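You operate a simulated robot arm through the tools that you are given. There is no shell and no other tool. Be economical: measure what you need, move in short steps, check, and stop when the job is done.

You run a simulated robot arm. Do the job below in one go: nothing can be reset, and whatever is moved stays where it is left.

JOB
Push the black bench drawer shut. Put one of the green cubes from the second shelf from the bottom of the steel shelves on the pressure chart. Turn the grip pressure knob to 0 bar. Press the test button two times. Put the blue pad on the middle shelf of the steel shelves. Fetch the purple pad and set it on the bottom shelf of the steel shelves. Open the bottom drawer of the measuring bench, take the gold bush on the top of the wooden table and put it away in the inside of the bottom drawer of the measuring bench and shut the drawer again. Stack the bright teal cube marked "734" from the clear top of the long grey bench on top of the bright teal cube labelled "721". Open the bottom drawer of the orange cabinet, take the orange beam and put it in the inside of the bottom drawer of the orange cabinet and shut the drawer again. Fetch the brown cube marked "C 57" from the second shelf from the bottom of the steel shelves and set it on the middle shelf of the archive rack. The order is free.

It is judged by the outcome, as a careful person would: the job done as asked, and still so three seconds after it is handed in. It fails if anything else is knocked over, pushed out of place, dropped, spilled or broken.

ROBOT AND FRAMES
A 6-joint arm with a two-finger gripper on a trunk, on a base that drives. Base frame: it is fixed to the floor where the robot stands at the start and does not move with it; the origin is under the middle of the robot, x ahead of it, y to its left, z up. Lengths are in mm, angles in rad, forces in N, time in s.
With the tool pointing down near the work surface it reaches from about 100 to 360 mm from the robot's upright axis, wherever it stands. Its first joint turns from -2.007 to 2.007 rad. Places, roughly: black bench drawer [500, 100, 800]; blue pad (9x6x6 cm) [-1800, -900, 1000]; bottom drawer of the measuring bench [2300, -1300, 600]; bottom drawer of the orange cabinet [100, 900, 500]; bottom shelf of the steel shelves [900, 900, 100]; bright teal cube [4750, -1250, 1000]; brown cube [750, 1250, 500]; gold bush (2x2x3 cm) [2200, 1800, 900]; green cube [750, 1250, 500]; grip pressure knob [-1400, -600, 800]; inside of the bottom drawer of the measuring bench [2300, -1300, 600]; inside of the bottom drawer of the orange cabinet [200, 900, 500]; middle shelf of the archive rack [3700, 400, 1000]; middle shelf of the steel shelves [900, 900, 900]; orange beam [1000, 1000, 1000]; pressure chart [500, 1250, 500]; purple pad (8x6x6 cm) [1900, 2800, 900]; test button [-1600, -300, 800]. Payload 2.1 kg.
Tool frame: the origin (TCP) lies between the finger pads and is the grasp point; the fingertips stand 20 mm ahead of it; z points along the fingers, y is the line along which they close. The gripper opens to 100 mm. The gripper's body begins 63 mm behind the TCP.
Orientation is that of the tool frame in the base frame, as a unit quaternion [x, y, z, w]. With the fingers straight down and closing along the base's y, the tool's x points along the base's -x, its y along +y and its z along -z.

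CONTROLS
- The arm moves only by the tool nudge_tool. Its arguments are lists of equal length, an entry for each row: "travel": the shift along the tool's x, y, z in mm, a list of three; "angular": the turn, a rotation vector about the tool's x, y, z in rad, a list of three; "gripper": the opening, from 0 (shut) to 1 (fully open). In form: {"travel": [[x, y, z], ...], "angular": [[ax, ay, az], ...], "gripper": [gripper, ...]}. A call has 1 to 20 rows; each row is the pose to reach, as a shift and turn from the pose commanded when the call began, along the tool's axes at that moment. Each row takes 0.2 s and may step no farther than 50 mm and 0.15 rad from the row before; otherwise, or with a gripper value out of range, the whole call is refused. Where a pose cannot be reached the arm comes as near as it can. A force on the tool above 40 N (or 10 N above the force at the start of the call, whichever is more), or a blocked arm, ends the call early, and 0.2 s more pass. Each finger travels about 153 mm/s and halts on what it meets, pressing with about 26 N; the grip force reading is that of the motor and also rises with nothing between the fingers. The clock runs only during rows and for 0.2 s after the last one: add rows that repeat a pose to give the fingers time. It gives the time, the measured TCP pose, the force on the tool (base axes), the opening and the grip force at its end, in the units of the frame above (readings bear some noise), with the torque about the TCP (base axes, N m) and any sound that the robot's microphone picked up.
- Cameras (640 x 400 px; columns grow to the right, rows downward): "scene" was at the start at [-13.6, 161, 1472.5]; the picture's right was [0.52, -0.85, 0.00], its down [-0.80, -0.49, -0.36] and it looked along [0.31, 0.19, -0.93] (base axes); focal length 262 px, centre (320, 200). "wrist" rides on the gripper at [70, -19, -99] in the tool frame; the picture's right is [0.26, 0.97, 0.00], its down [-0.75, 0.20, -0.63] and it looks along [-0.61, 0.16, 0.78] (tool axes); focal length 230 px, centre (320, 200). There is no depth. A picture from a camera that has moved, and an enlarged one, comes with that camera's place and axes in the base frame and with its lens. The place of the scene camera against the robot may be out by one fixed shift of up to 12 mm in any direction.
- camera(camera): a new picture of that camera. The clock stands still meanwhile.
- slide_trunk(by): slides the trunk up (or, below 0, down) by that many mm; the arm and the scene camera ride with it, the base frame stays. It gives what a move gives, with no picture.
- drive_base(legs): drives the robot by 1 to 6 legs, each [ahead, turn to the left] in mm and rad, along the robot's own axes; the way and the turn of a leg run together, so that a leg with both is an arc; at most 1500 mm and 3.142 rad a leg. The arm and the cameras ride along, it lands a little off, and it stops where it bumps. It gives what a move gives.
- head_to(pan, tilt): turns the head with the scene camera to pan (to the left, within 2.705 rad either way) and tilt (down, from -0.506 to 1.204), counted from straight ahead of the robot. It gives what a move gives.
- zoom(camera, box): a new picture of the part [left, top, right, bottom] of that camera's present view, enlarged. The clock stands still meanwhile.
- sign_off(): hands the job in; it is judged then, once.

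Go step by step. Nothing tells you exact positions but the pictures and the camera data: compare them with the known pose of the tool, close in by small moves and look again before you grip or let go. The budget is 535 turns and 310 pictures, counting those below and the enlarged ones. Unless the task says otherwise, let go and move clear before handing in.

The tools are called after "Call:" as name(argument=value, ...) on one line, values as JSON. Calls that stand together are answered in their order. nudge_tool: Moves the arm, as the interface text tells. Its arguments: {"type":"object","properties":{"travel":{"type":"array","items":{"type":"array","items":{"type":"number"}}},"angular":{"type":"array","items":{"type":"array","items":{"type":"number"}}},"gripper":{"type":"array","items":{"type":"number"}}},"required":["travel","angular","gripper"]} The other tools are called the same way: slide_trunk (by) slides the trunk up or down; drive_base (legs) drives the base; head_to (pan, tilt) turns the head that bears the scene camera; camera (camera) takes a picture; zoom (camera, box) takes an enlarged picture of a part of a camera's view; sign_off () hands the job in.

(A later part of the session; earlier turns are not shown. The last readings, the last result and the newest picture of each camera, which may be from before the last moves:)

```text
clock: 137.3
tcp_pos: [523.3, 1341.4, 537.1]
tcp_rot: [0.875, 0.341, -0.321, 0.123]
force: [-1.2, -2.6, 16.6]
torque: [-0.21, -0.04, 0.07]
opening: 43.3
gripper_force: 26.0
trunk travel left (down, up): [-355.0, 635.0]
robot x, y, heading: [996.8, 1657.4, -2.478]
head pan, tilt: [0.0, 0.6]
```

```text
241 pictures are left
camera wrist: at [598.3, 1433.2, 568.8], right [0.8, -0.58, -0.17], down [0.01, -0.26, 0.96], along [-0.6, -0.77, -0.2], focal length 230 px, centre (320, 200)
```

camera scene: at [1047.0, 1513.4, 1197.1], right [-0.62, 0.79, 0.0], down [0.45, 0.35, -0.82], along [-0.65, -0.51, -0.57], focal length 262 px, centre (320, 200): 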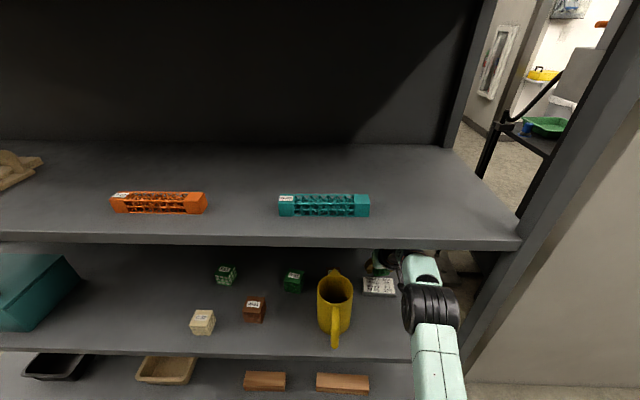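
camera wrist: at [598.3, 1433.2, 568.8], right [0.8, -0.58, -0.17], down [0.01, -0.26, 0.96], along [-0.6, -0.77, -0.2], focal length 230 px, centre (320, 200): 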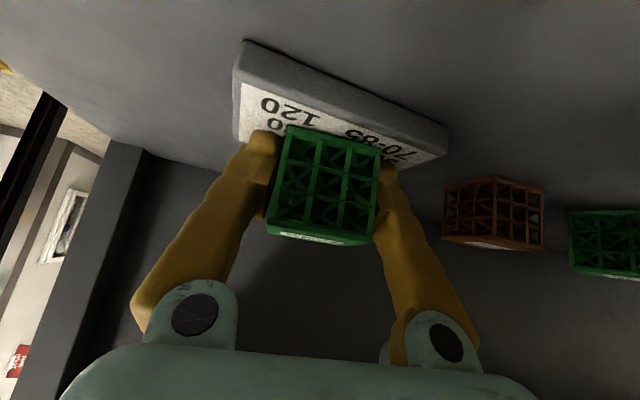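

Contact (17 N). Opening the fingers.

Call:
nudge_tool(travel=[[-1, 0, -1.2], [-1, 0, -1.2], [-1, 0, -1.2]], angular=[[0, 0, 0], [0, 0, 0], [0, 0, 0]], gripper=[0.5, 0.65, 0.65])

Call:
camera(camera="wrist")

```text
clock: 138.1
tcp_pos: [524.6, 1342.3, 537.6]
tcp_rot: [0.875, 0.342, -0.319, 0.124]
force: [-4.7, 2.7, 18.5]
torque: [-0.17, 0.01, 0.06]
opening: 61.4
gripper_force: 0.1
trunk travel left (down, up): [-355.0, 635.0]
robot x, y, heading: [995.7, 1656.6, -2.478]
head pan, tilt: [0.0, 0.6]
```

```text
240 pictures are left
camera wrist: at [598.7, 1434.2, 569.0], right [0.8, -0.58, -0.17], down [0.01, -0.26, 0.96], along [-0.6, -0.77, -0.21], focal length 230 px, centre (320, 200)
```

wrist: 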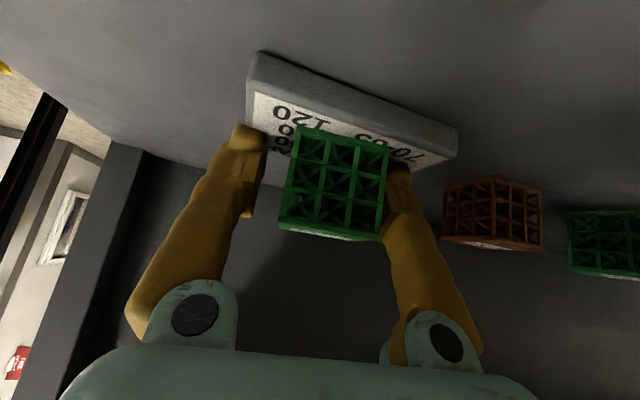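

A fingertip is resting on the chart, so I'll lift a little before opening any further.

Call:
nudge_tool(travel=[[-3, 0, -4], [-6, 0, -7.5], [-6, 0, -7.5]], angular=[[0, 0, 0], [0, 0, 0], [0, 0, 0]], gripper=[0.61, 0.61, 0.7])

Call:
camera(camera="wrist")

```text
clock: 138.9
tcp_pos: [524.6, 1340.7, 543.7]
tcp_rot: [0.876, 0.343, -0.315, 0.122]
force: [-0.3, -0.2, 0.5]
torque: [0.01, 0.0, 0.01]
opening: 70.0
gripper_force: 0.1
trunk travel left (down, up): [-355.0, 635.0]
robot x, y, heading: [996.3, 1657.6, -2.473]
head pan, tilt: [0.0, 0.6]
```

```text
239 pictures are left
camera wrist: at [599.3, 1432.9, 576.2], right [0.8, -0.57, -0.17], down [0.01, -0.27, 0.96], along [-0.6, -0.77, -0.21], focal length 230 px, centre (320, 200)
```

wrist: 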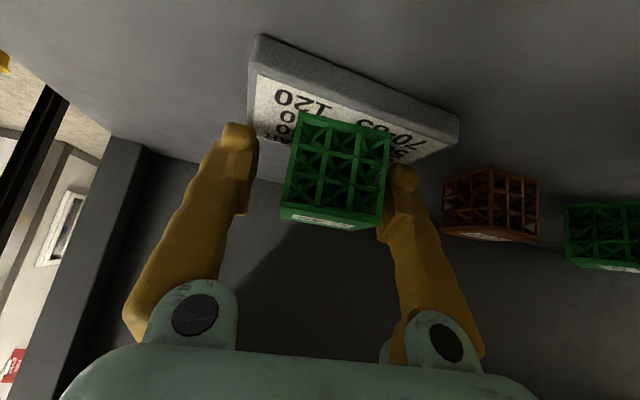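

The cube stands on the chart. Retreating along the fingers, then backing out.

Call:
nudge_tool(travel=[[-3, 0, -20], [-3, 0, -45], [-3, 0, -70]], angular=[[0, 0, 0], [0, 0, 0], [0, 0, 0]], gripper=[0.75, 0.75, 0.75])

Call:
camera(camera="wrist")

```text
clock: 139.7
tcp_pos: [554.2, 1370.1, 600.0]
tcp_rot: [0.877, 0.341, -0.317, 0.122]
force: [0.8, -0.5, -0.7]
torque: [0.01, -0.01, 0.0]
opening: 74.9
gripper_force: 0.1
trunk travel left (down, up): [-355.0, 635.0]
robot x, y, heading: [1001.3, 1658.8, -2.485]
head pan, tilt: [0.0, 0.6]
```

```text
238 pictures are left
camera wrist: at [629.5, 1462.1, 631.8], right [0.8, -0.58, -0.17], down [0.01, -0.27, 0.96], along [-0.6, -0.77, -0.21], focal length 230 px, centre (320, 200)
```

wrist: 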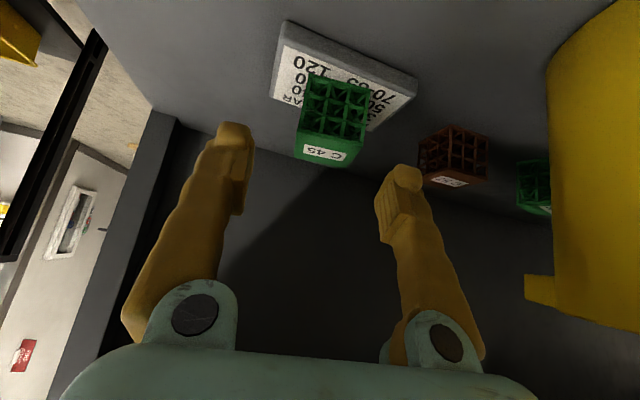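

C 45 is on the chart. Next is C 57, just behind the pitcher; I need to know my base footprint to plan an angled approach, so I'll back off and look down.

Call:
drive_base(legs=[[-250, 0]])

Call:
head_to(pan=0.0, tilt=1.2)

Call:
camera(camera="scene")

Call:
head_to(pan=0.9, tilt=1.2)

Call:
camera(camera="scene")

```text
clock: 141.5
tcp_pos: [750.6, 1523.1, 598.8]
tcp_rot: [0.877, 0.341, -0.316, 0.123]
force: [-0.4, 0.2, 0.0]
torque: [0.01, 0.02, 0.0]
opening: 75.0
gripper_force: 0.1
trunk travel left (down, up): [-355.0, 635.0]
robot x, y, heading: [1194.7, 1811.4, -2.474]
head pan, tilt: [0.0, 0.6]
```

```text
clock: 142.5
tcp_pos: [750.0, 1523.9, 598.5]
tcp_rot: [0.876, 0.342, -0.317, 0.123]
force: [0.0, 0.5, 0.5]
torque: [0.0, -0.02, -0.02]
opening: 75.0
gripper_force: 0.0
trunk travel left (down, up): [-355.0, 635.0]
robot x, y, heading: [1196.7, 1810.4, -2.481]
head pan, tilt: [0.0, 1.201]
```

```text
237 pictures are left
camera scene: at [1279.9, 1695.1, 1127.6], right [-0.61, 0.79, 0.0], down [0.74, 0.57, -0.36], along [-0.29, -0.22, -0.93], focal length 262 px, centre (320, 200)
```

scene: 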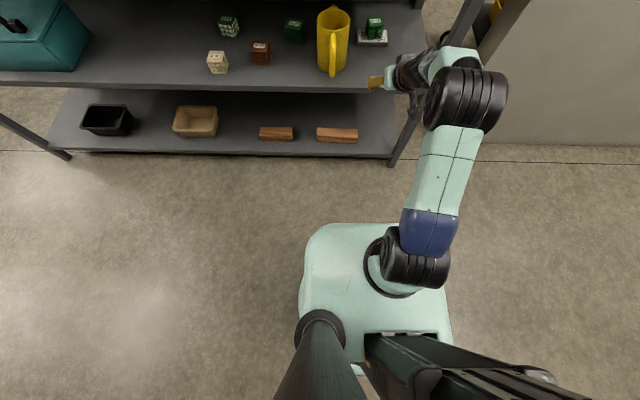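

```text
clock: 143.7
tcp_pos: [750.0, 1522.2, 598.8]
tcp_rot: [0.877, 0.341, -0.316, 0.123]
force: [0.0, 0.6, 0.4]
torque: [0.0, -0.02, -0.01]
opening: 75.0
gripper_force: 0.1
trunk travel left (down, up): [-355.0, 635.0]
robot x, y, heading: [1190.8, 1812.9, -2.479]
head pan, tilt: [0.901, 1.201]
```

```text
236 pictures are left
camera scene: at [1323.5, 1673.5, 1127.5], right [-1.0, 0.01, 0.0], down [0.01, 0.93, -0.36], along [0.0, -0.36, -0.93], focal length 262 px, centre (320, 200)
```

scene: 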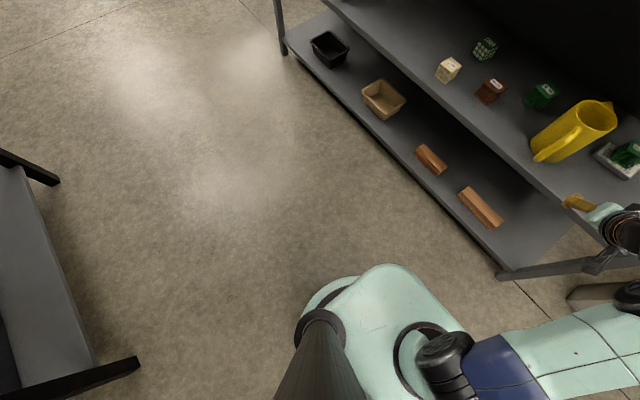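

The platform is about 240 mm in radius; the earlier block was the elbow meeting the board. For C 57 I'd like the tool yawed left so the hand leans away from the pitcher; I'll test that here in free space.

Call:
nudge_tool(travel=[[0, 0, 0], [0, 0, 0], [0, 0, 0], [0, 0, 0], [0, 0, 0], [0, 0, 0]], angular=[[-0.0925, 0, -0.111], [-0.185, 0, -0.223], [-0.277, 0, -0.334], [-0.37, 0, -0.446], [-0.462, 0, -0.557], [-0.555, 0, -0.668]], gripper=[0.75, 0.75, 0.75, 0.75, 0.75, 0.75])

Call:
head_to(pan=-0.2, tilt=0.9)

Call:
camera(camera="scene")

```text
clock: 145.1
tcp_pos: [749.6, 1523.2, 599.3]
tcp_rot: [0.652, 0.679, -0.234, 0.244]
force: [-0.2, 0.5, 0.1]
torque: [-0.02, 0.03, -0.04]
opening: 75.0
gripper_force: 0.2
trunk travel left (down, up): [-355.0, 635.0]
robot x, y, heading: [1194.4, 1812.6, -2.484]
head pan, tilt: [0.901, 1.201]
```

```text
clock: 146.5
tcp_pos: [749.3, 1522.3, 600.5]
tcp_rot: [0.653, 0.678, -0.235, 0.244]
force: [-0.6, 0.7, 0.2]
torque: [0.0, 0.04, 0.0]
opening: 75.1
gripper_force: 0.0
trunk travel left (down, up): [-355.0, 635.0]
robot x, y, heading: [1194.2, 1811.1, -2.477]
head pan, tilt: [-0.201, 0.901]
```

```text
235 pictures are left
camera scene: at [1256.4, 1695.9, 1147.4], right [-0.44, 0.9, 0.0], down [0.7, 0.35, -0.62], along [-0.56, -0.28, -0.78], focal length 262 px, centre (320, 200)
```

scene: 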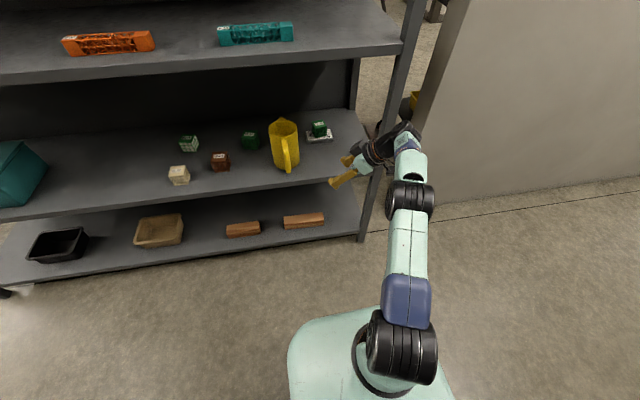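

The yawed pose works and keeps the elbow to the right. Plan: drive in right of the pitcher with the hand above cube height, pivot the base left a little, then lower over C 57. First a bit more yaw and line up.

Call:
nudge_tool(travel=[[0, 0, 0], [0, 0, 0]], angular=[[-0.086, 0, -0.104], [-0.172, 0, -0.208]], gripper=[0.75, 0.75])

Call:
drive_base(legs=[[0, -1.595], [79, 0], [0, 1.77]])

Call:
camera(camera="scene")

Call:
camera(camera="wrist")

```text
clock: 147.1
tcp_pos: [782.5, 1540.0, 591.8]
tcp_rot: [0.554, 0.761, -0.199, 0.274]
force: [0.0, 0.2, -0.5]
torque: [0.01, 0.01, 0.01]
opening: 75.1
gripper_force: 0.1
out of reach, approached as far as the arm can: row 1, 2
trunk travel left (down, up): [-355.0, 635.0]
robot x, y, heading: [1192.0, 1808.0, -2.485]
head pan, tilt: [-0.201, 0.901]
```

```text
clock: 156.3
tcp_pos: [811.4, 1512.4, 591.0]
tcp_rot: [0.459, 0.821, -0.166, 0.296]
force: [0.5, -0.3, -0.2]
torque: [0.02, 0.03, -0.01]
opening: 74.9
gripper_force: 0.1
trunk travel left (down, up): [-355.0, 635.0]
robot x, y, heading: [1142.8, 1876.5, -2.234]
head pan, tilt: [-0.201, 0.901]
```

```text
234 pictures are left
camera scene: at [1231.1, 1777.8, 1147.4], right [-0.65, 0.76, 0.0], down [0.6, 0.51, -0.62], along [-0.47, -0.4, -0.78], focal length 262 px, centre (320, 200)
```

scene: 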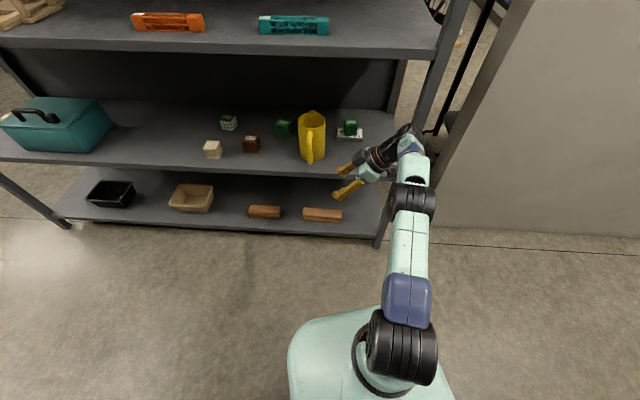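

```text
233 pictures are left
camera wrist: at [734.6, 1600.2, 623.9], right [0.72, 0.68, -0.16], down [0.26, -0.04, 0.96], along [0.65, -0.73, -0.21], focal length 230 px, centre (320, 200)
```

wrist: 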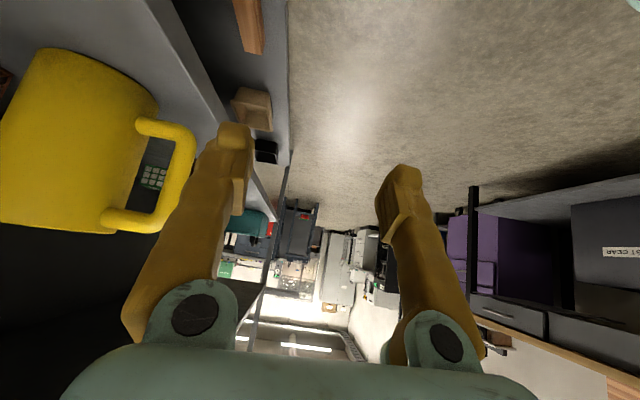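

The tool yaw is good; recomputed the path with the actual pose. I'll raise 15 mm, drive to the spot just right of the pitcher, and look.

Call:
slide_trunk(by=15)

Call:
drive_base(legs=[[0, -0.098], [200, 0]])

Call:
camera(camera="scene")

Call:
camera(camera="wrist")

```text
clock: 156.9
tcp_pos: [810.9, 1512.4, 607.2]
tcp_rot: [0.458, 0.821, -0.166, 0.296]
force: [-0.3, 0.1, 0.4]
torque: [0.01, 0.03, 0.02]
opening: 75.0
gripper_force: 0.0
trunk travel left (down, up): [-370.0, 620.0]
robot x, y, heading: [1142.7, 1871.9, -2.236]
head pan, tilt: [-0.201, 0.901]
```

```text
clock: 159.1
tcp_pos: [639.8, 1399.9, 605.3]
tcp_rot: [0.497, 0.799, -0.178, 0.288]
force: [0.0, -0.5, -0.3]
torque: [-0.04, 0.0, 0.0]
opening: 75.0
gripper_force: 0.2
trunk travel left (down, up): [-370.0, 620.0]
robot x, y, heading: [1005.0, 1726.0, -2.332]
head pan, tilt: [-0.201, 0.901]
```

```text
232 pictures are left
camera scene: at [1082.8, 1623.7, 1162.3], right [-0.57, 0.82, 0.0], down [0.64, 0.45, -0.62], along [-0.51, -0.35, -0.78], focal length 262 px, centre (320, 200)
```

scene: 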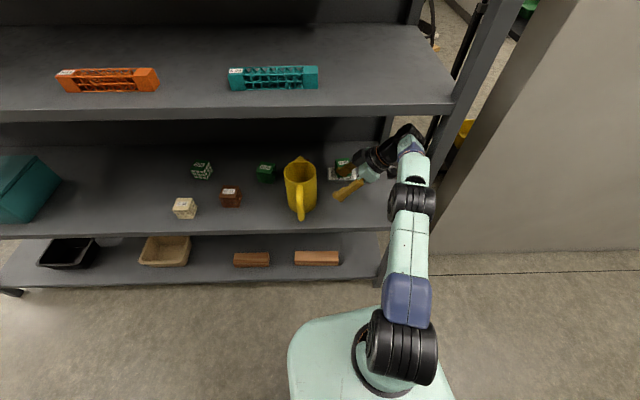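

```text
231 pictures are left
camera wrist: at [571.5, 1495.7, 637.9], right [0.78, 0.6, -0.16], down [0.26, -0.07, 0.96], along [0.57, -0.79, -0.21], focal length 230 px, centre (320, 200)
```

wrist: 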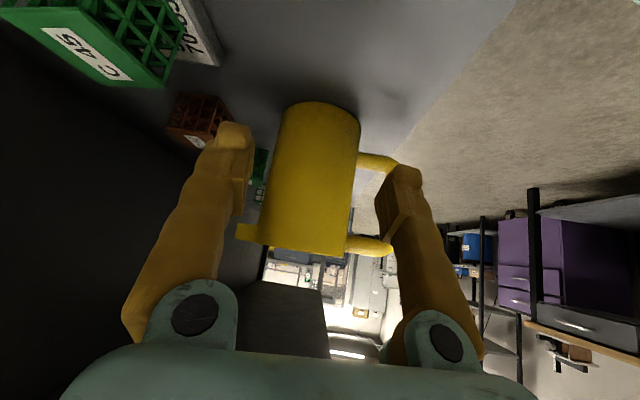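

The pitcher is straight along the fingers, C 57 to its left-behind. Driving the remaining 85 mm.

Call:
drive_base(legs=[[85, 0]])

Call:
camera(camera="wrist")

Call:
camera(camera="scene")

```text
clock: 160.1
tcp_pos: [583.5, 1340.6, 604.7]
tcp_rot: [0.497, 0.799, -0.179, 0.287]
force: [-0.7, -0.6, -0.1]
torque: [-0.01, 0.0, 0.04]
opening: 75.0
gripper_force: 0.0
trunk travel left (down, up): [-370.0, 620.0]
robot x, y, heading: [951.7, 1670.4, -2.33]
head pan, tilt: [-0.201, 0.901]
```

```text
230 pictures are left
camera wrist: at [515.2, 1435.8, 638.4], right [0.78, 0.61, -0.16], down [0.26, -0.07, 0.96], along [0.57, -0.79, -0.21], focal length 230 px, centre (320, 200)
```

wrist: 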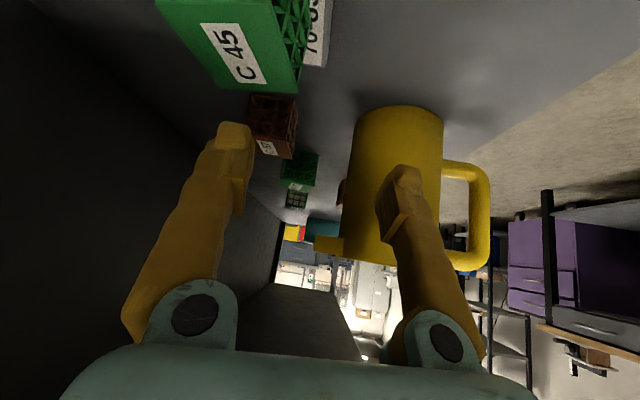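

```text
229 pictures are left
camera scene: at [1026.7, 1564.8, 1162.4], right [-0.57, 0.82, 0.0], down [0.64, 0.45, -0.62], along [-0.51, -0.36, -0.78], focal length 262 px, centre (320, 200)
```

scene: 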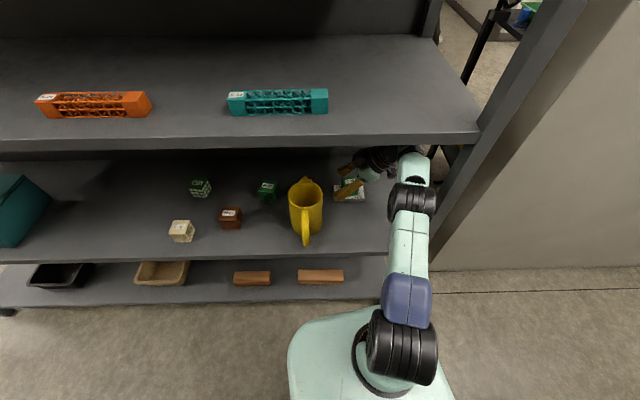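

C 57 confirmed at (596, 1214). I'll go forward 84 mm first (over free space, above C 45's height), then pivot left over C 57.

Call:
drive_base(legs=[[84, 0]])

Call:
camera(camera="wrist")

Call:
camera(camera="scene")

```text
clock: 161.2
tcp_pos: [525.9, 1278.8, 605.5]
tcp_rot: [0.496, 0.799, -0.177, 0.289]
force: [0.3, -0.7, -0.2]
torque: [0.01, -0.03, 0.02]
opening: 75.0
gripper_force: 0.1
trunk travel left (down, up): [-370.0, 620.0]
robot x, y, heading: [893.2, 1609.0, -2.333]
head pan, tilt: [-0.201, 0.901]
```

```text
228 pictures are left
camera wrist: at [457.9, 1375.7, 638.4], right [0.78, 0.61, -0.16], down [0.26, -0.07, 0.96], along [0.57, -0.79, -0.21], focal length 230 px, centre (320, 200)
```

wrist: 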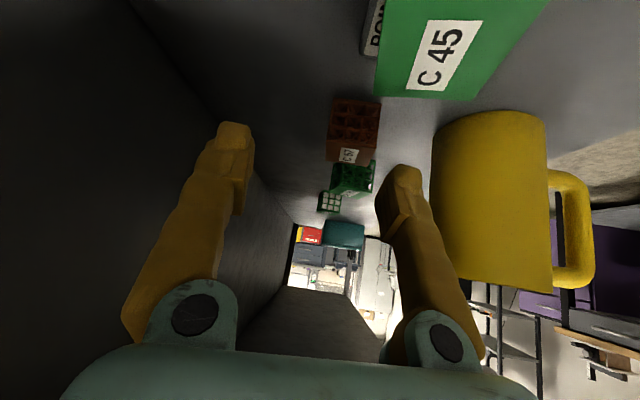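

```text
227 pictures are left
camera scene: at [969.4, 1504.6, 1162.4], right [-0.57, 0.82, 0.0], down [0.64, 0.45, -0.62], along [-0.51, -0.35, -0.78], focal length 262 px, centre (320, 200)
```

scene: 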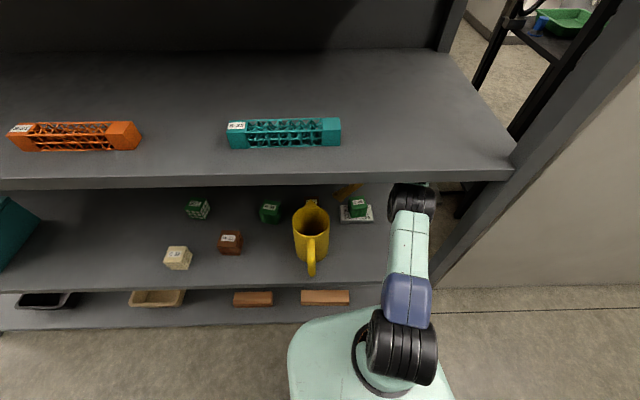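

Clear so far. Pivoting left by 0.19 rad to bring the hand over C 57.

Call:
drive_base(legs=[[0, 0.12]])

Call:
camera(camera="wrist")

```text
clock: 162.2
tcp_pos: [567.5, 1240.9, 606.0]
tcp_rot: [0.448, 0.827, -0.16, 0.298]
force: [-0.3, 0.1, -0.5]
torque: [0.02, 0.01, 0.0]
opening: 75.0
gripper_force: 0.1
trunk travel left (down, up): [-370.0, 620.0]
robot x, y, heading: [888.9, 1608.7, -2.214]
head pan, tilt: [-0.201, 0.901]
```

```text
226 pictures are left
camera wrist: at [488.7, 1326.2, 638.6], right [0.7, 0.69, -0.16], down [0.26, -0.04, 0.96], along [0.66, -0.72, -0.21], focal length 230 px, centre (320, 200)
```

wrist: 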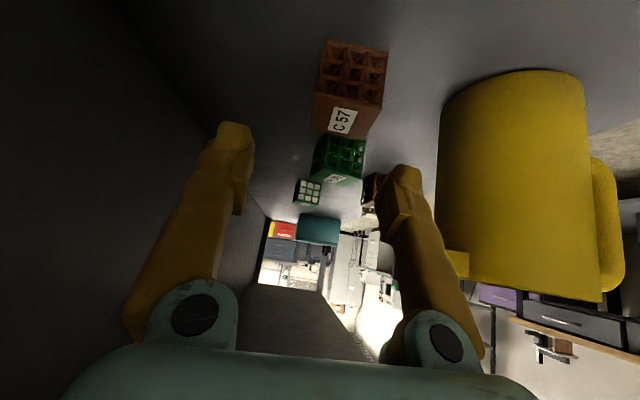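

Another 0.07 rad to the left puts the hand right over it.

Call:
drive_base(legs=[[0, 0.072]])

Call:
camera(camera="wrist")

```text
clock: 163.0
tcp_pos: [592.5, 1216.9, 606.9]
tcp_rot: [0.421, 0.842, -0.151, 0.303]
force: [0.6, 0.6, 0.3]
torque: [0.02, 0.06, 0.02]
opening: 75.2
gripper_force: 0.1
trunk travel left (down, up): [-370.0, 620.0]
robot x, y, heading: [891.4, 1607.8, -2.147]
head pan, tilt: [-0.201, 0.901]
```

```text
225 pictures are left
camera wrist: at [509.1, 1299.2, 638.5], right [0.65, 0.74, -0.16], down [0.27, -0.02, 0.96], along [0.71, -0.67, -0.21], focal length 230 px, centre (320, 200)
```

wrist: 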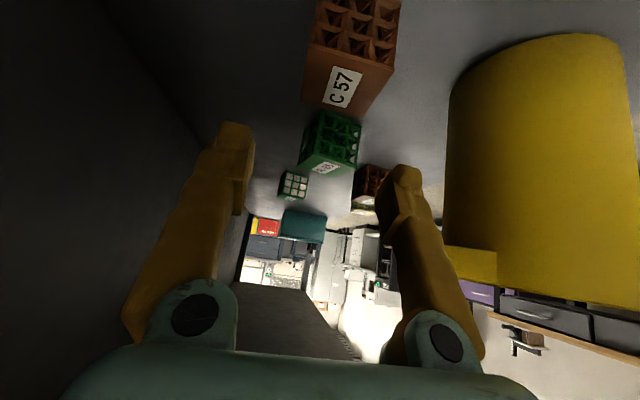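

C 57 lies between the finger planes. Opening slightly more and lowering.

Call:
nudge_tool(travel=[[0, 3, 0], [0, 5, 0]], angular=[[0, 0, 0], [0, 0, 0]], gripper=[0.82, 0.82])

Call:
slide_trunk(by=-45)

Call:
camera(camera="wrist")

```text
clock: 163.6
tcp_pos: [597.6, 1221.1, 604.8]
tcp_rot: [0.42, 0.842, -0.15, 0.303]
force: [0.2, -0.7, -0.1]
torque: [-0.01, -0.01, 0.02]
opening: 81.7
gripper_force: 0.1
trunk travel left (down, up): [-370.0, 620.0]
robot x, y, heading: [891.5, 1610.5, -2.144]
head pan, tilt: [-0.201, 0.901]
```

```text
clock: 164.5
tcp_pos: [597.6, 1221.3, 560.9]
tcp_rot: [0.421, 0.842, -0.151, 0.303]
force: [0.1, -0.6, -0.2]
torque: [-0.03, 0.01, -0.02]
opening: 81.9
gripper_force: 0.1
trunk travel left (down, up): [-325.0, 665.0]
robot x, y, heading: [889.2, 1610.1, -2.142]
head pan, tilt: [-0.201, 0.901]
```

```text
224 pictures are left
camera wrist: at [513.0, 1302.2, 593.1], right [0.65, 0.74, -0.16], down [0.27, -0.02, 0.96], along [0.71, -0.67, -0.21], focal length 230 px, centre (320, 200)
```

wrist: 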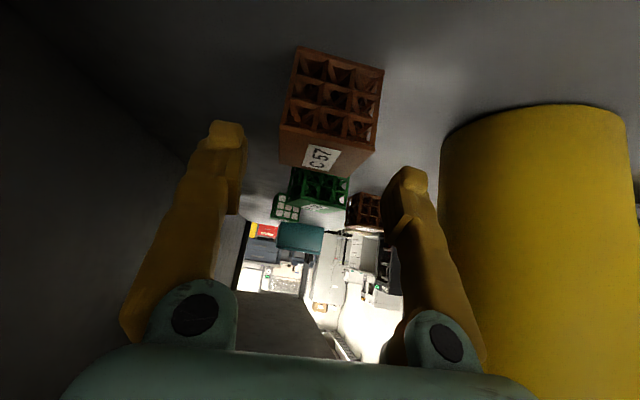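

The wrist camera bracket would come down on C 45, so I'll make the tool more upright (tilt about 0.3) before lowering further.

Call:
nudge_tool(travel=[[0, 0, 0], [0, 0, 0], [0, 0, 0]], angular=[[0, 0.13, 0], [0, 0.26, 0], [0, 0.39, 0]], gripper=[0.82, 0.82, 0.82])

Call:
camera(camera="wrist")

Call:
camera(camera="scene")

```text
clock: 165.3
tcp_pos: [597.6, 1222.2, 560.6]
tcp_rot: [0.442, 0.885, -0.066, 0.133]
force: [0.0, 0.2, -0.1]
torque: [0.03, -0.02, 0.03]
opening: 82.3
gripper_force: 0.0
trunk travel left (down, up): [-325.0, 665.0]
robot x, y, heading: [890.7, 1609.7, -2.143]
head pan, tilt: [-0.201, 0.901]
```

```text
223 pictures are left
camera wrist: at [525.5, 1285.6, 635.2], right [0.62, 0.78, -0.08], down [0.48, -0.3, 0.82], along [0.62, -0.55, -0.56], focal length 230 px, centre (320, 200)
```

wrist: 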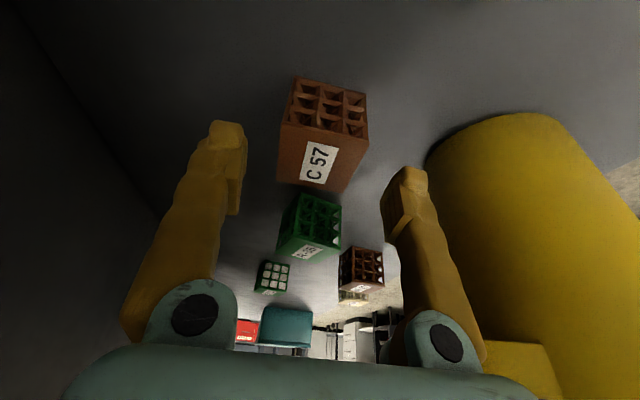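

```text
222 pictures are left
camera scene: at [986.4, 1521.7, 1117.4], right [-0.72, 0.7, 0.0], down [0.55, 0.56, -0.62], along [-0.43, -0.44, -0.78], focal length 262 px, centre (320, 200)
```

scene: 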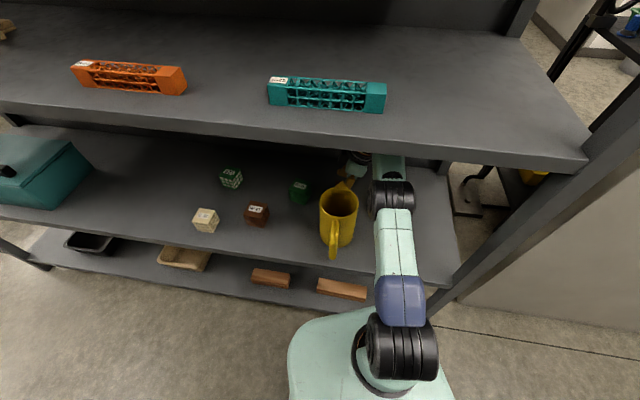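

Much better clearance. Lowering the last 35 mm.

Call:
slide_trunk(by=-36)

Call:
camera(camera="wrist")

```text
clock: 166.1
tcp_pos: [597.4, 1221.7, 524.8]
tcp_rot: [0.441, 0.885, -0.066, 0.134]
force: [0.1, 0.6, 0.7]
torque: [-0.01, 0.02, 0.0]
opening: 81.9
gripper_force: 0.0
trunk travel left (down, up): [-289.0, 701.0]
robot x, y, heading: [890.3, 1609.1, -2.14]
head pan, tilt: [-0.201, 0.901]
```

```text
221 pictures are left
camera wrist: at [525.3, 1285.9, 598.9], right [0.62, 0.78, -0.08], down [0.48, -0.3, 0.82], along [0.62, -0.55, -0.56], focal length 230 px, centre (320, 200)
```

wrist: 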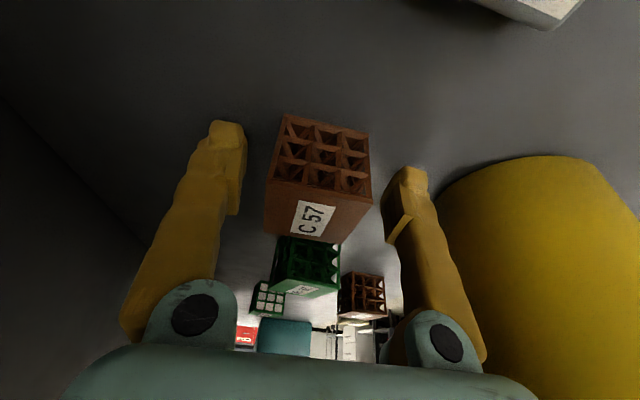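

C 57 is between the fingers. Closing.

Call:
nudge_tool(travel=[[0, 0, 0], [0, 0, 0], [0, 0, 0]], angular=[[0, 0, 0], [0, 0, 0], [0, 0, 0]], gripper=[0.5, 0.3, 0.3])

Call:
slide_trunk(by=25)

Call:
camera(camera="wrist")

```text
clock: 166.9
tcp_pos: [597.2, 1221.3, 525.0]
tcp_rot: [0.441, 0.885, -0.067, 0.134]
force: [1.1, 0.7, -0.1]
torque: [-0.02, -0.01, 0.05]
opening: 43.5
gripper_force: 25.6
trunk travel left (down, up): [-289.0, 701.0]
robot x, y, heading: [891.6, 1608.2, -2.145]
head pan, tilt: [-0.201, 0.901]
```

```text
clock: 167.6
tcp_pos: [598.2, 1222.0, 550.1]
tcp_rot: [0.441, 0.885, -0.066, 0.135]
force: [0.1, -0.5, -1.7]
torque: [0.03, 0.02, 0.01]
opening: 43.4
gripper_force: 26.2
trunk travel left (down, up): [-314.0, 676.0]
robot x, y, heading: [890.8, 1612.4, -2.146]
head pan, tilt: [-0.201, 0.901]
```

```text
220 pictures are left
camera wrist: at [525.3, 1285.7, 623.9], right [0.62, 0.78, -0.08], down [0.48, -0.3, 0.82], along [0.62, -0.55, -0.56], focal length 230 px, centre (320, 200)
```

wrist: 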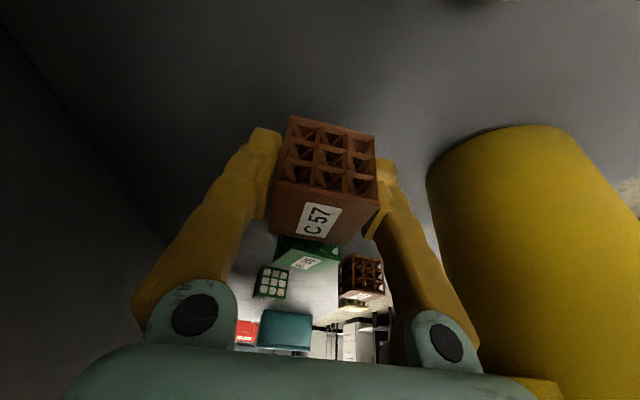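

Held. I'll raise a bit, return to the earlier tilt to keep the wrist low, and raise more to clear C 45.

Call:
slide_trunk(by=28)

Call:
nudge_tool(travel=[[0, 0, 0], [0, 0, 0], [0, 0, 0]], angular=[[0, -0.13, 0], [0, -0.26, 0], [0, -0.39, 0]], gripper=[0.3, 0.3, 0.3])

Call:
slide_trunk(by=36)

Call:
camera(camera="wrist")

```text
clock: 168.3
tcp_pos: [596.7, 1221.5, 577.4]
tcp_rot: [0.441, 0.885, -0.066, 0.135]
force: [0.4, 0.4, -0.6]
torque: [-0.01, -0.01, 0.03]
opening: 43.4
gripper_force: 26.3
trunk travel left (down, up): [-342.0, 648.0]
robot x, y, heading: [889.3, 1611.0, -2.144]
head pan, tilt: [-0.201, 0.901]
```

```text
clock: 169.1
tcp_pos: [598.0, 1222.4, 577.1]
tcp_rot: [0.42, 0.842, -0.151, 0.303]
force: [0.6, -0.2, -0.2]
torque: [0.0, 0.01, -0.01]
opening: 43.3
gripper_force: 25.7
trunk travel left (down, up): [-342.0, 648.0]
robot x, y, heading: [886.9, 1612.8, -2.144]
head pan, tilt: [-0.201, 0.901]
```

```text
clock: 169.9
tcp_pos: [598.8, 1222.8, 614.4]
tcp_rot: [0.42, 0.841, -0.151, 0.304]
force: [-0.8, 1.0, -0.7]
torque: [0.02, -0.02, -0.01]
opening: 43.9
gripper_force: 26.3
trunk travel left (down, up): [-378.0, 612.0]
robot x, y, heading: [890.3, 1609.5, -2.144]
head pan, tilt: [-0.201, 0.901]
```

```text
219 pictures are left
camera wrist: at [513.4, 1302.9, 646.0], right [0.65, 0.74, -0.16], down [0.27, -0.02, 0.96], along [0.71, -0.67, -0.21], focal length 230 px, centre (320, 200)
```

wrist: 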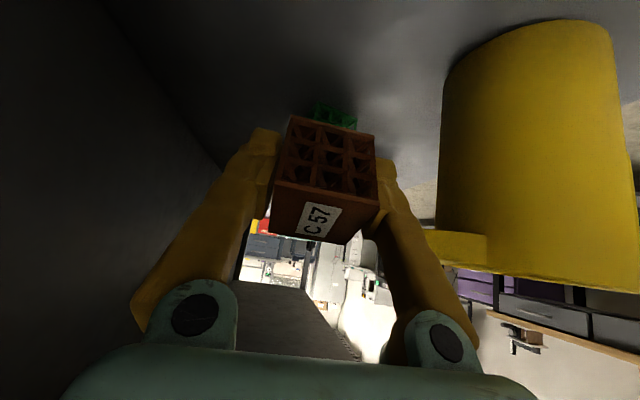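

Clear height. Retracing: pivot right, then straight back out.

Call:
drive_base(legs=[[0, -0.19], [-84, 0]])

Call:
camera(camera="wrist")

Call:
drive_base(legs=[[-350, 0]])

Call:
camera(camera="scene")

Call:
camera(camera="wrist")

```text
clock: 171.7
tcp_pos: [586.6, 1346.2, 614.0]
tcp_rot: [0.499, 0.798, -0.179, 0.288]
force: [0.5, -1.0, -0.3]
torque: [0.02, 0.01, 0.0]
opening: 43.4
gripper_force: 26.3
trunk travel left (down, up): [-378.0, 612.0]
robot x, y, heading: [947.9, 1670.0, -2.336]
head pan, tilt: [-0.201, 0.901]
```

```text
218 pictures are left
camera wrist: at [519.1, 1441.0, 646.2], right [0.78, 0.6, -0.16], down [0.26, -0.07, 0.96], along [0.57, -0.8, -0.21], focal length 230 px, centre (320, 200)
```

wrist: 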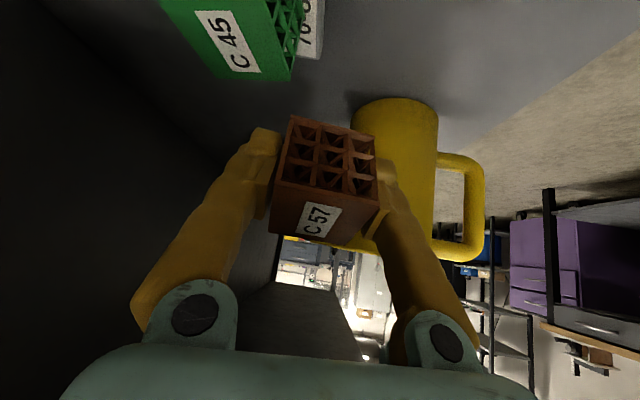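

```text
clock: 174.0
tcp_pos: [835.4, 1603.2, 614.1]
tcp_rot: [0.498, 0.798, -0.179, 0.288]
force: [-0.3, -0.8, -0.4]
torque: [-0.02, 0.0, 0.0]
opening: 43.6
gripper_force: 26.1
trunk travel left (down, up): [-378.0, 612.0]
robot x, y, heading: [1193.6, 1927.5, -2.333]
head pan, tilt: [-0.201, 0.901]
```

```text
217 pictures are left
camera scene: at [1275.1, 1823.4, 1170.4], right [-0.57, 0.82, 0.0], down [0.64, 0.45, -0.62], along [-0.51, -0.35, -0.78], focal length 262 px, centre (320, 200)
```

scene: 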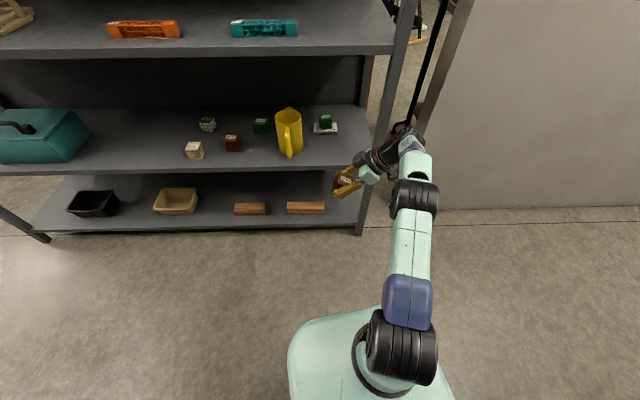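

```text
216 pictures are left
camera wrist: at [768.0, 1698.4, 646.1], right [0.78, 0.6, -0.16], down [0.26, -0.07, 0.96], along [0.57, -0.79, -0.21], focal length 230 px, centre (320, 200)
```

wrist: 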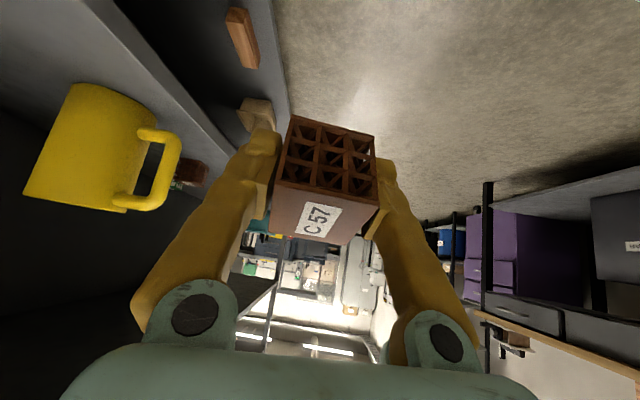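

C 57 is out, nothing else disturbed. Now I'll drive along the aisle to the archive rack and raise the trunk for a look.

Call:
drive_base(legs=[[0, 1.399], [1400, 0], [1250, 0], [0, 1.571]])

Call:
slide_trunk(by=380)

Call:
head_to(pan=0.0, tilt=0.5)

Call:
camera(camera="scene")

```text
clock: 194.1
tcp_pos: [3124.8, -2.6, 612.9]
tcp_rot: [0.735, -0.589, -0.264, -0.211]
force: [0.2, 0.6, 0.4]
torque: [-0.03, 0.02, -0.02]
opening: 43.4
gripper_force: 26.1
trunk travel left (down, up): [-378.0, 612.0]
robot x, y, heading: [2695.4, -233.2, 0.568]
head pan, tilt: [-0.201, 0.901]
```

```text
clock: 197.7
tcp_pos: [3126.2, -1.4, 994.9]
tcp_rot: [0.734, -0.589, -0.263, -0.211]
force: [0.3, 0.3, -1.1]
torque: [-0.02, -0.01, 0.0]
opening: 43.5
gripper_force: 25.8
trunk travel left (down, up): [-758.0, 232.0]
robot x, y, heading: [2696.4, -232.8, 0.571]
head pan, tilt: [-0.201, 0.901]
```

```text
clock: 198.6
tcp_pos: [3125.4, -2.4, 994.5]
tcp_rot: [0.734, -0.589, -0.265, -0.212]
force: [0.6, 1.7, 0.5]
torque: [-0.01, 0.01, 0.02]
opening: 43.8
gripper_force: 26.2
trunk travel left (down, up): [-758.0, 232.0]
robot x, y, heading: [2698.2, -231.3, 0.571]
head pan, tilt: [0.0, 0.499]
```

```text
215 pictures are left
camera scene: at [2647.5, -107.3, 1584.2], right [0.54, -0.84, 0.0], down [-0.4, -0.26, -0.88], along [0.74, 0.47, -0.48], focal length 262 px, centre (320, 200)
```

scene: 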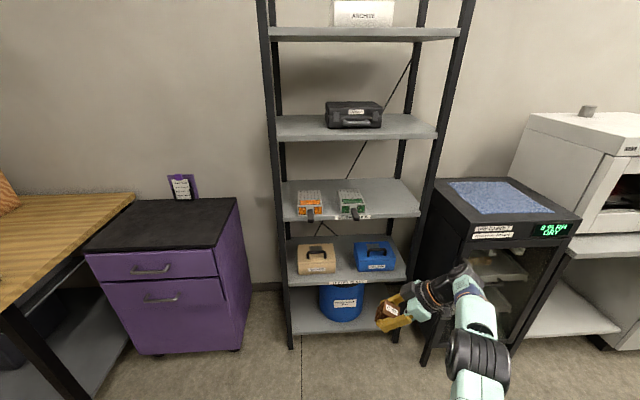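

This is the archive rack; its middle shelf (z≈940) has two devices on the left and free room on the right. I'll swing the tool back to point straight ahead and make the cube level (tilt 0.3), while here in free space.

Call:
nudge_tool(travel=[[0, 0, 0], [0, 0, 0], [0, 0, 0], [0, 0, 0], [0, 0, 0], [0, 0, 0], [0, 0, 0], [0, 0, 0]], angular=[[0.095, 0, 0.115], [0.19, 0, 0.23], [0.285, 0, 0.345], [0.38, 0, 0.46], [0.475, 0, 0.575], [0.57, 0, 0.69], [0.665, 0, 0.805], [0.76, 0, 0.92]], gripper=[0.3, 0.3, 0.3, 0.3, 0.3, 0.3, 0.3, 0.3])

Call:
nudge_tool(travel=[[0, 0, 0], [0, 0, 0], [0, 0, 0]], angular=[[0, 0.13, 0], [0, 0.26, 0], [0, 0.39, 0]], gripper=[0.3, 0.3, 0.3])

Call:
camera(camera="scene")

Call:
zoom(camera="scene", box=[260, 140, 450, 260])

```text
clock: 200.4
tcp_pos: [3126.0, -1.7, 994.3]
tcp_rot: [-0.274, 0.9, 0.097, 0.324]
force: [-0.8, -1.1, 0.1]
torque: [0.0, 0.03, 0.03]
opening: 43.3
gripper_force: 26.1
trunk travel left (down, up): [-758.0, 232.0]
robot x, y, heading: [2698.7, -237.6, 0.567]
head pan, tilt: [0.0, 0.499]
```

```text
clock: 201.2
tcp_pos: [3127.2, -2.4, 993.7]
tcp_rot: [-0.289, 0.946, 0.044, 0.141]
force: [-0.9, 0.5, 0.4]
torque: [0.03, -0.02, 0.01]
opening: 43.4
gripper_force: 25.7
out of reach, approached as far as the arm can: row 1
trunk travel left (down, up): [-758.0, 232.0]
robot x, y, heading: [2698.6, -230.7, 0.573]
head pan, tilt: [0.0, 0.499]
```

```text
214 pictures are left
camera scene: at [2648.2, -107.1, 1584.3], right [0.54, -0.84, 0.0], down [-0.4, -0.26, -0.88], along [0.74, 0.48, -0.48], focal length 262 px, centre (320, 200)
```

scene: 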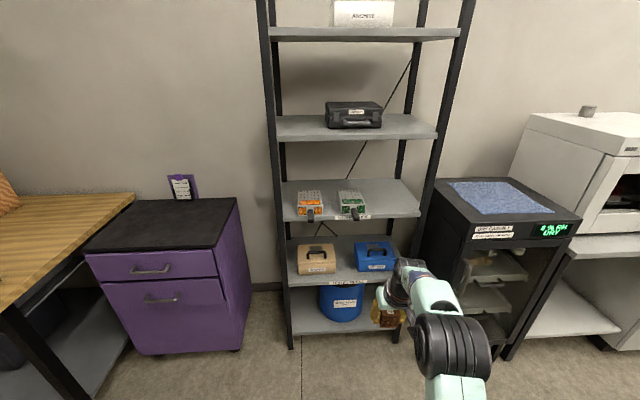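

```text
3.33 times, centred on (355, 200) of scene
camera zoom: at [2648.2, -107.1, 1584.3], right [0.54, -0.84, 0.0], down [-0.4, -0.26, -0.88], along [0.74, 0.48, -0.48], focal length 874 px, centre (203, 200)
```

zoom: 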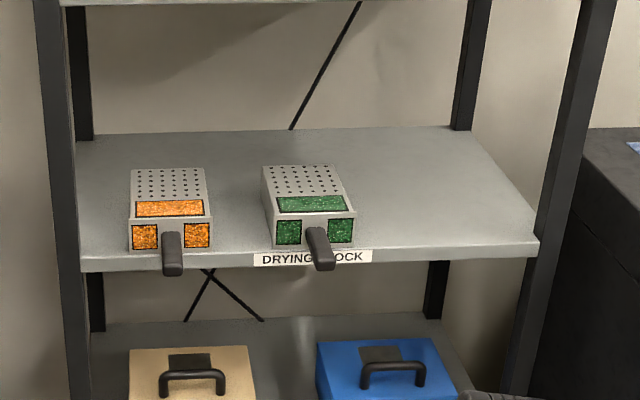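

I'll raise 20 mm, aim at the free spot (3750, 241) right of the green device, and drive most of the way.

Call:
slide_trunk(by=20)

Call:
drive_base(legs=[[0, -0.116], [520, 0]])

Call:
camera(camera="scene")

Call:
camera(camera="wrist")

```text
clock: 201.9
tcp_pos: [3125.8, -2.5, 1014.4]
tcp_rot: [-0.29, 0.945, 0.044, 0.142]
force: [-0.2, 0.9, -0.4]
torque: [-0.01, 0.01, 0.05]
opening: 43.6
gripper_force: 26.3
trunk travel left (down, up): [-778.0, 212.0]
robot x, y, heading: [2700.0, -232.0, 0.571]
head pan, tilt: [0.0, 0.499]
```

```text
clock: 205.4
tcp_pos: [3611.3, 173.9, 1013.8]
tcp_rot: [-0.235, 0.96, 0.036, 0.145]
force: [0.3, -0.2, -0.8]
torque: [-0.04, -0.01, -0.01]
opening: 43.7
gripper_force: 25.8
trunk travel left (down, up): [-778.0, 212.0]
robot x, y, heading: [3158.6, -3.0, 0.458]
head pan, tilt: [0.0, 0.499]
```

```text
212 pictures are left
camera scene: at [3124.8, 124.5, 1604.3], right [0.44, -0.9, 0.0], down [-0.43, -0.21, -0.88], along [0.79, 0.39, -0.48], focal length 262 px, centre (320, 200)
```

scene: 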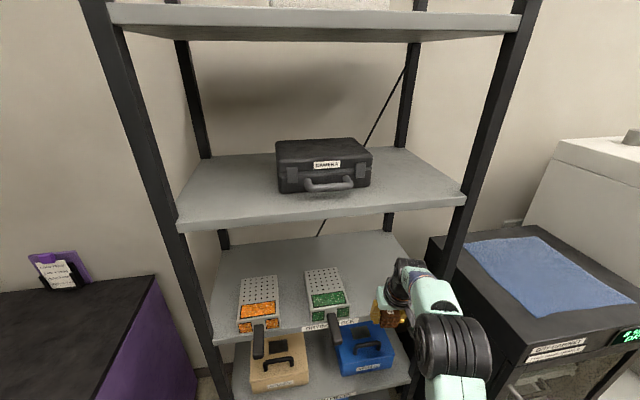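

```text
211 pictures are left
camera wrist: at [3535.6, 111.8, 1088.2], right [-0.67, 0.74, -0.08], down [0.38, 0.42, 0.82], along [0.64, 0.52, -0.56], focal length 230 px, centre (320, 200)
```

wrist: 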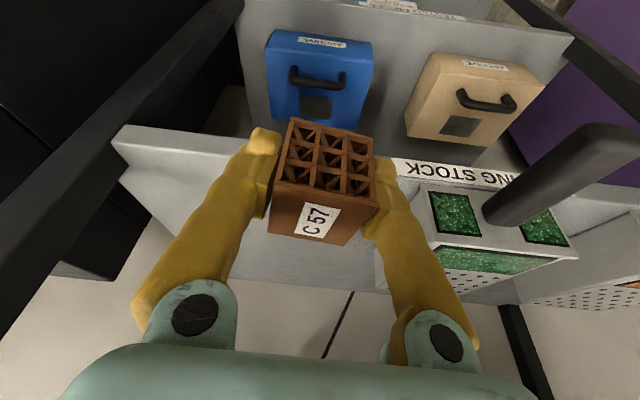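

Clear approach. Driving the last 147 mm in.

Call:
drive_base(legs=[[147, 0]])

Call:
camera(camera="wrist")

Call:
camera(camera="scene")

```text
clock: 206.8
tcp_pos: [3741.2, 239.4, 1014.3]
tcp_rot: [-0.237, 0.96, 0.038, 0.145]
force: [-0.5, 0.0, -0.6]
torque: [-0.02, -0.02, 0.01]
opening: 43.4
gripper_force: 26.0
trunk travel left (down, up): [-778.0, 212.0]
robot x, y, heading: [3293.9, 60.3, 0.458]
head pan, tilt: [0.0, 0.499]
```

```text
210 pictures are left
camera wrist: at [3666.1, 176.6, 1088.6], right [-0.67, 0.74, -0.08], down [0.38, 0.42, 0.82], along [0.64, 0.52, -0.56], focal length 230 px, centre (320, 200)
```

wrist: 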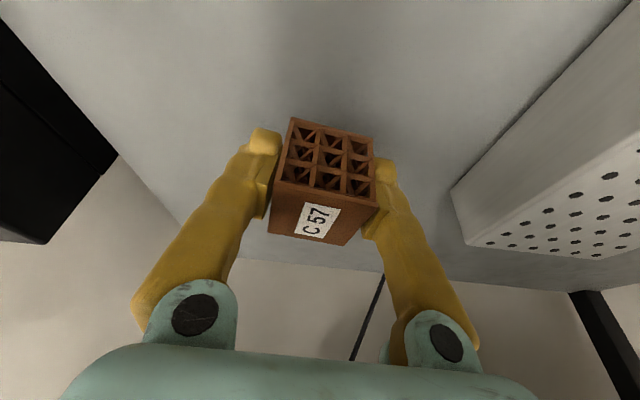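

```text
209 pictures are left
camera scene: at [3254.9, 188.3, 1604.3], right [0.44, -0.9, 0.0], down [-0.43, -0.21, -0.88], along [0.79, 0.39, -0.48], focal length 262 px, centre (320, 200)
```

scene: 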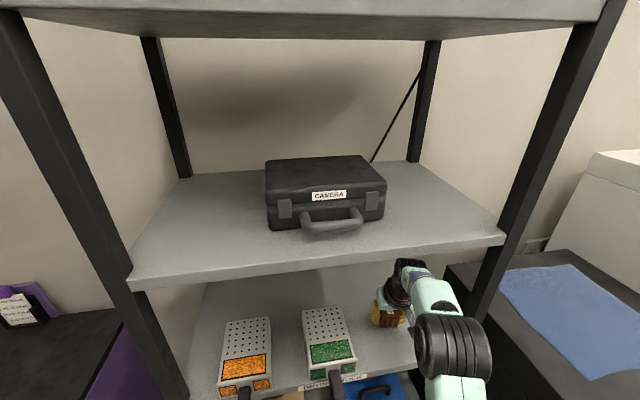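

Cube is over free shelf space. Lowering with the trunk, then finely with the arm.

Call:
slide_trunk(by=-36)

Call:
camera(camera="wrist")

```text
clock: 207.6
tcp_pos: [3740.4, 238.6, 981.5]
tcp_rot: [-0.235, 0.96, 0.037, 0.15]
force: [4.8, 2.2, 27.6]
torque: [0.23, -0.31, 0.01]
opening: 43.5
gripper_force: 25.6
trunk travel left (down, up): [-742.0, 248.0]
robot x, y, heading: [3290.8, 59.7, 0.456]
head pan, tilt: [0.0, 0.499]
```

```text
208 pictures are left
camera wrist: at [3665.6, 176.6, 1055.0], right [-0.67, 0.74, -0.08], down [0.37, 0.42, 0.83], along [0.65, 0.52, -0.55], focal length 230 px, centre (320, 200)
```

wrist: 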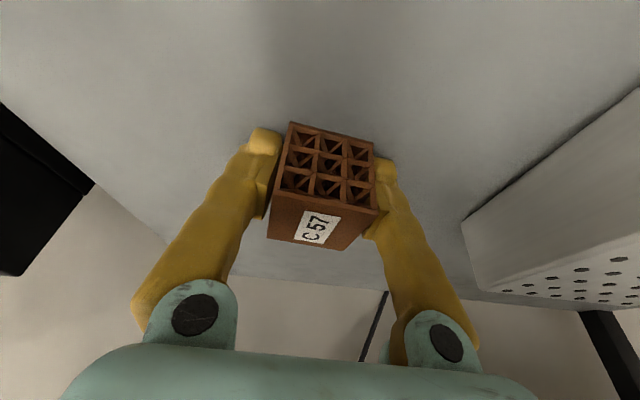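

It's resting on the shelf (28 N). I'll ease up 3 mm and release.

Call:
slide_trunk(by=3)

Call:
nudge_tool(travel=[[0, 0, 0], [0, 0, 0], [0, 0, 0]], angular=[[0, 0, 0], [0, 0, 0], [0, 0, 0]], gripper=[0.5, 0.65, 0.65])

Call:
camera(camera="wrist")

```text
clock: 208.1
tcp_pos: [3742.6, 240.4, 982.6]
tcp_rot: [-0.236, 0.96, 0.036, 0.146]
force: [6.0, 2.5, 20.4]
torque: [0.18, -0.47, 0.0]
opening: 43.5
gripper_force: 26.5
trunk travel left (down, up): [-745.0, 245.0]
robot x, y, heading: [3293.3, 59.8, 0.459]
head pan, tilt: [0.0, 0.499]
```

```text
clock: 208.9
tcp_pos: [3739.9, 239.7, 981.5]
tcp_rot: [-0.236, 0.96, 0.036, 0.145]
force: [-0.4, 5.7, 16.6]
torque: [0.14, 0.07, -0.29]
opening: 61.0
gripper_force: 0.0
trunk travel left (down, up): [-745.0, 245.0]
robot x, y, heading: [3292.1, 58.8, 0.458]
head pan, tilt: [0.0, 0.499]
```

```text
207 pictures are left
camera wrist: at [3664.2, 177.8, 1055.8], right [-0.67, 0.74, -0.08], down [0.38, 0.42, 0.82], along [0.64, 0.52, -0.56], focal length 230 px, centre (320, 200)
```

wrist: 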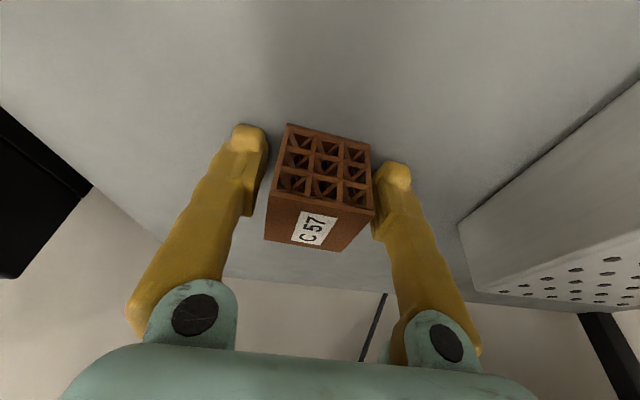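

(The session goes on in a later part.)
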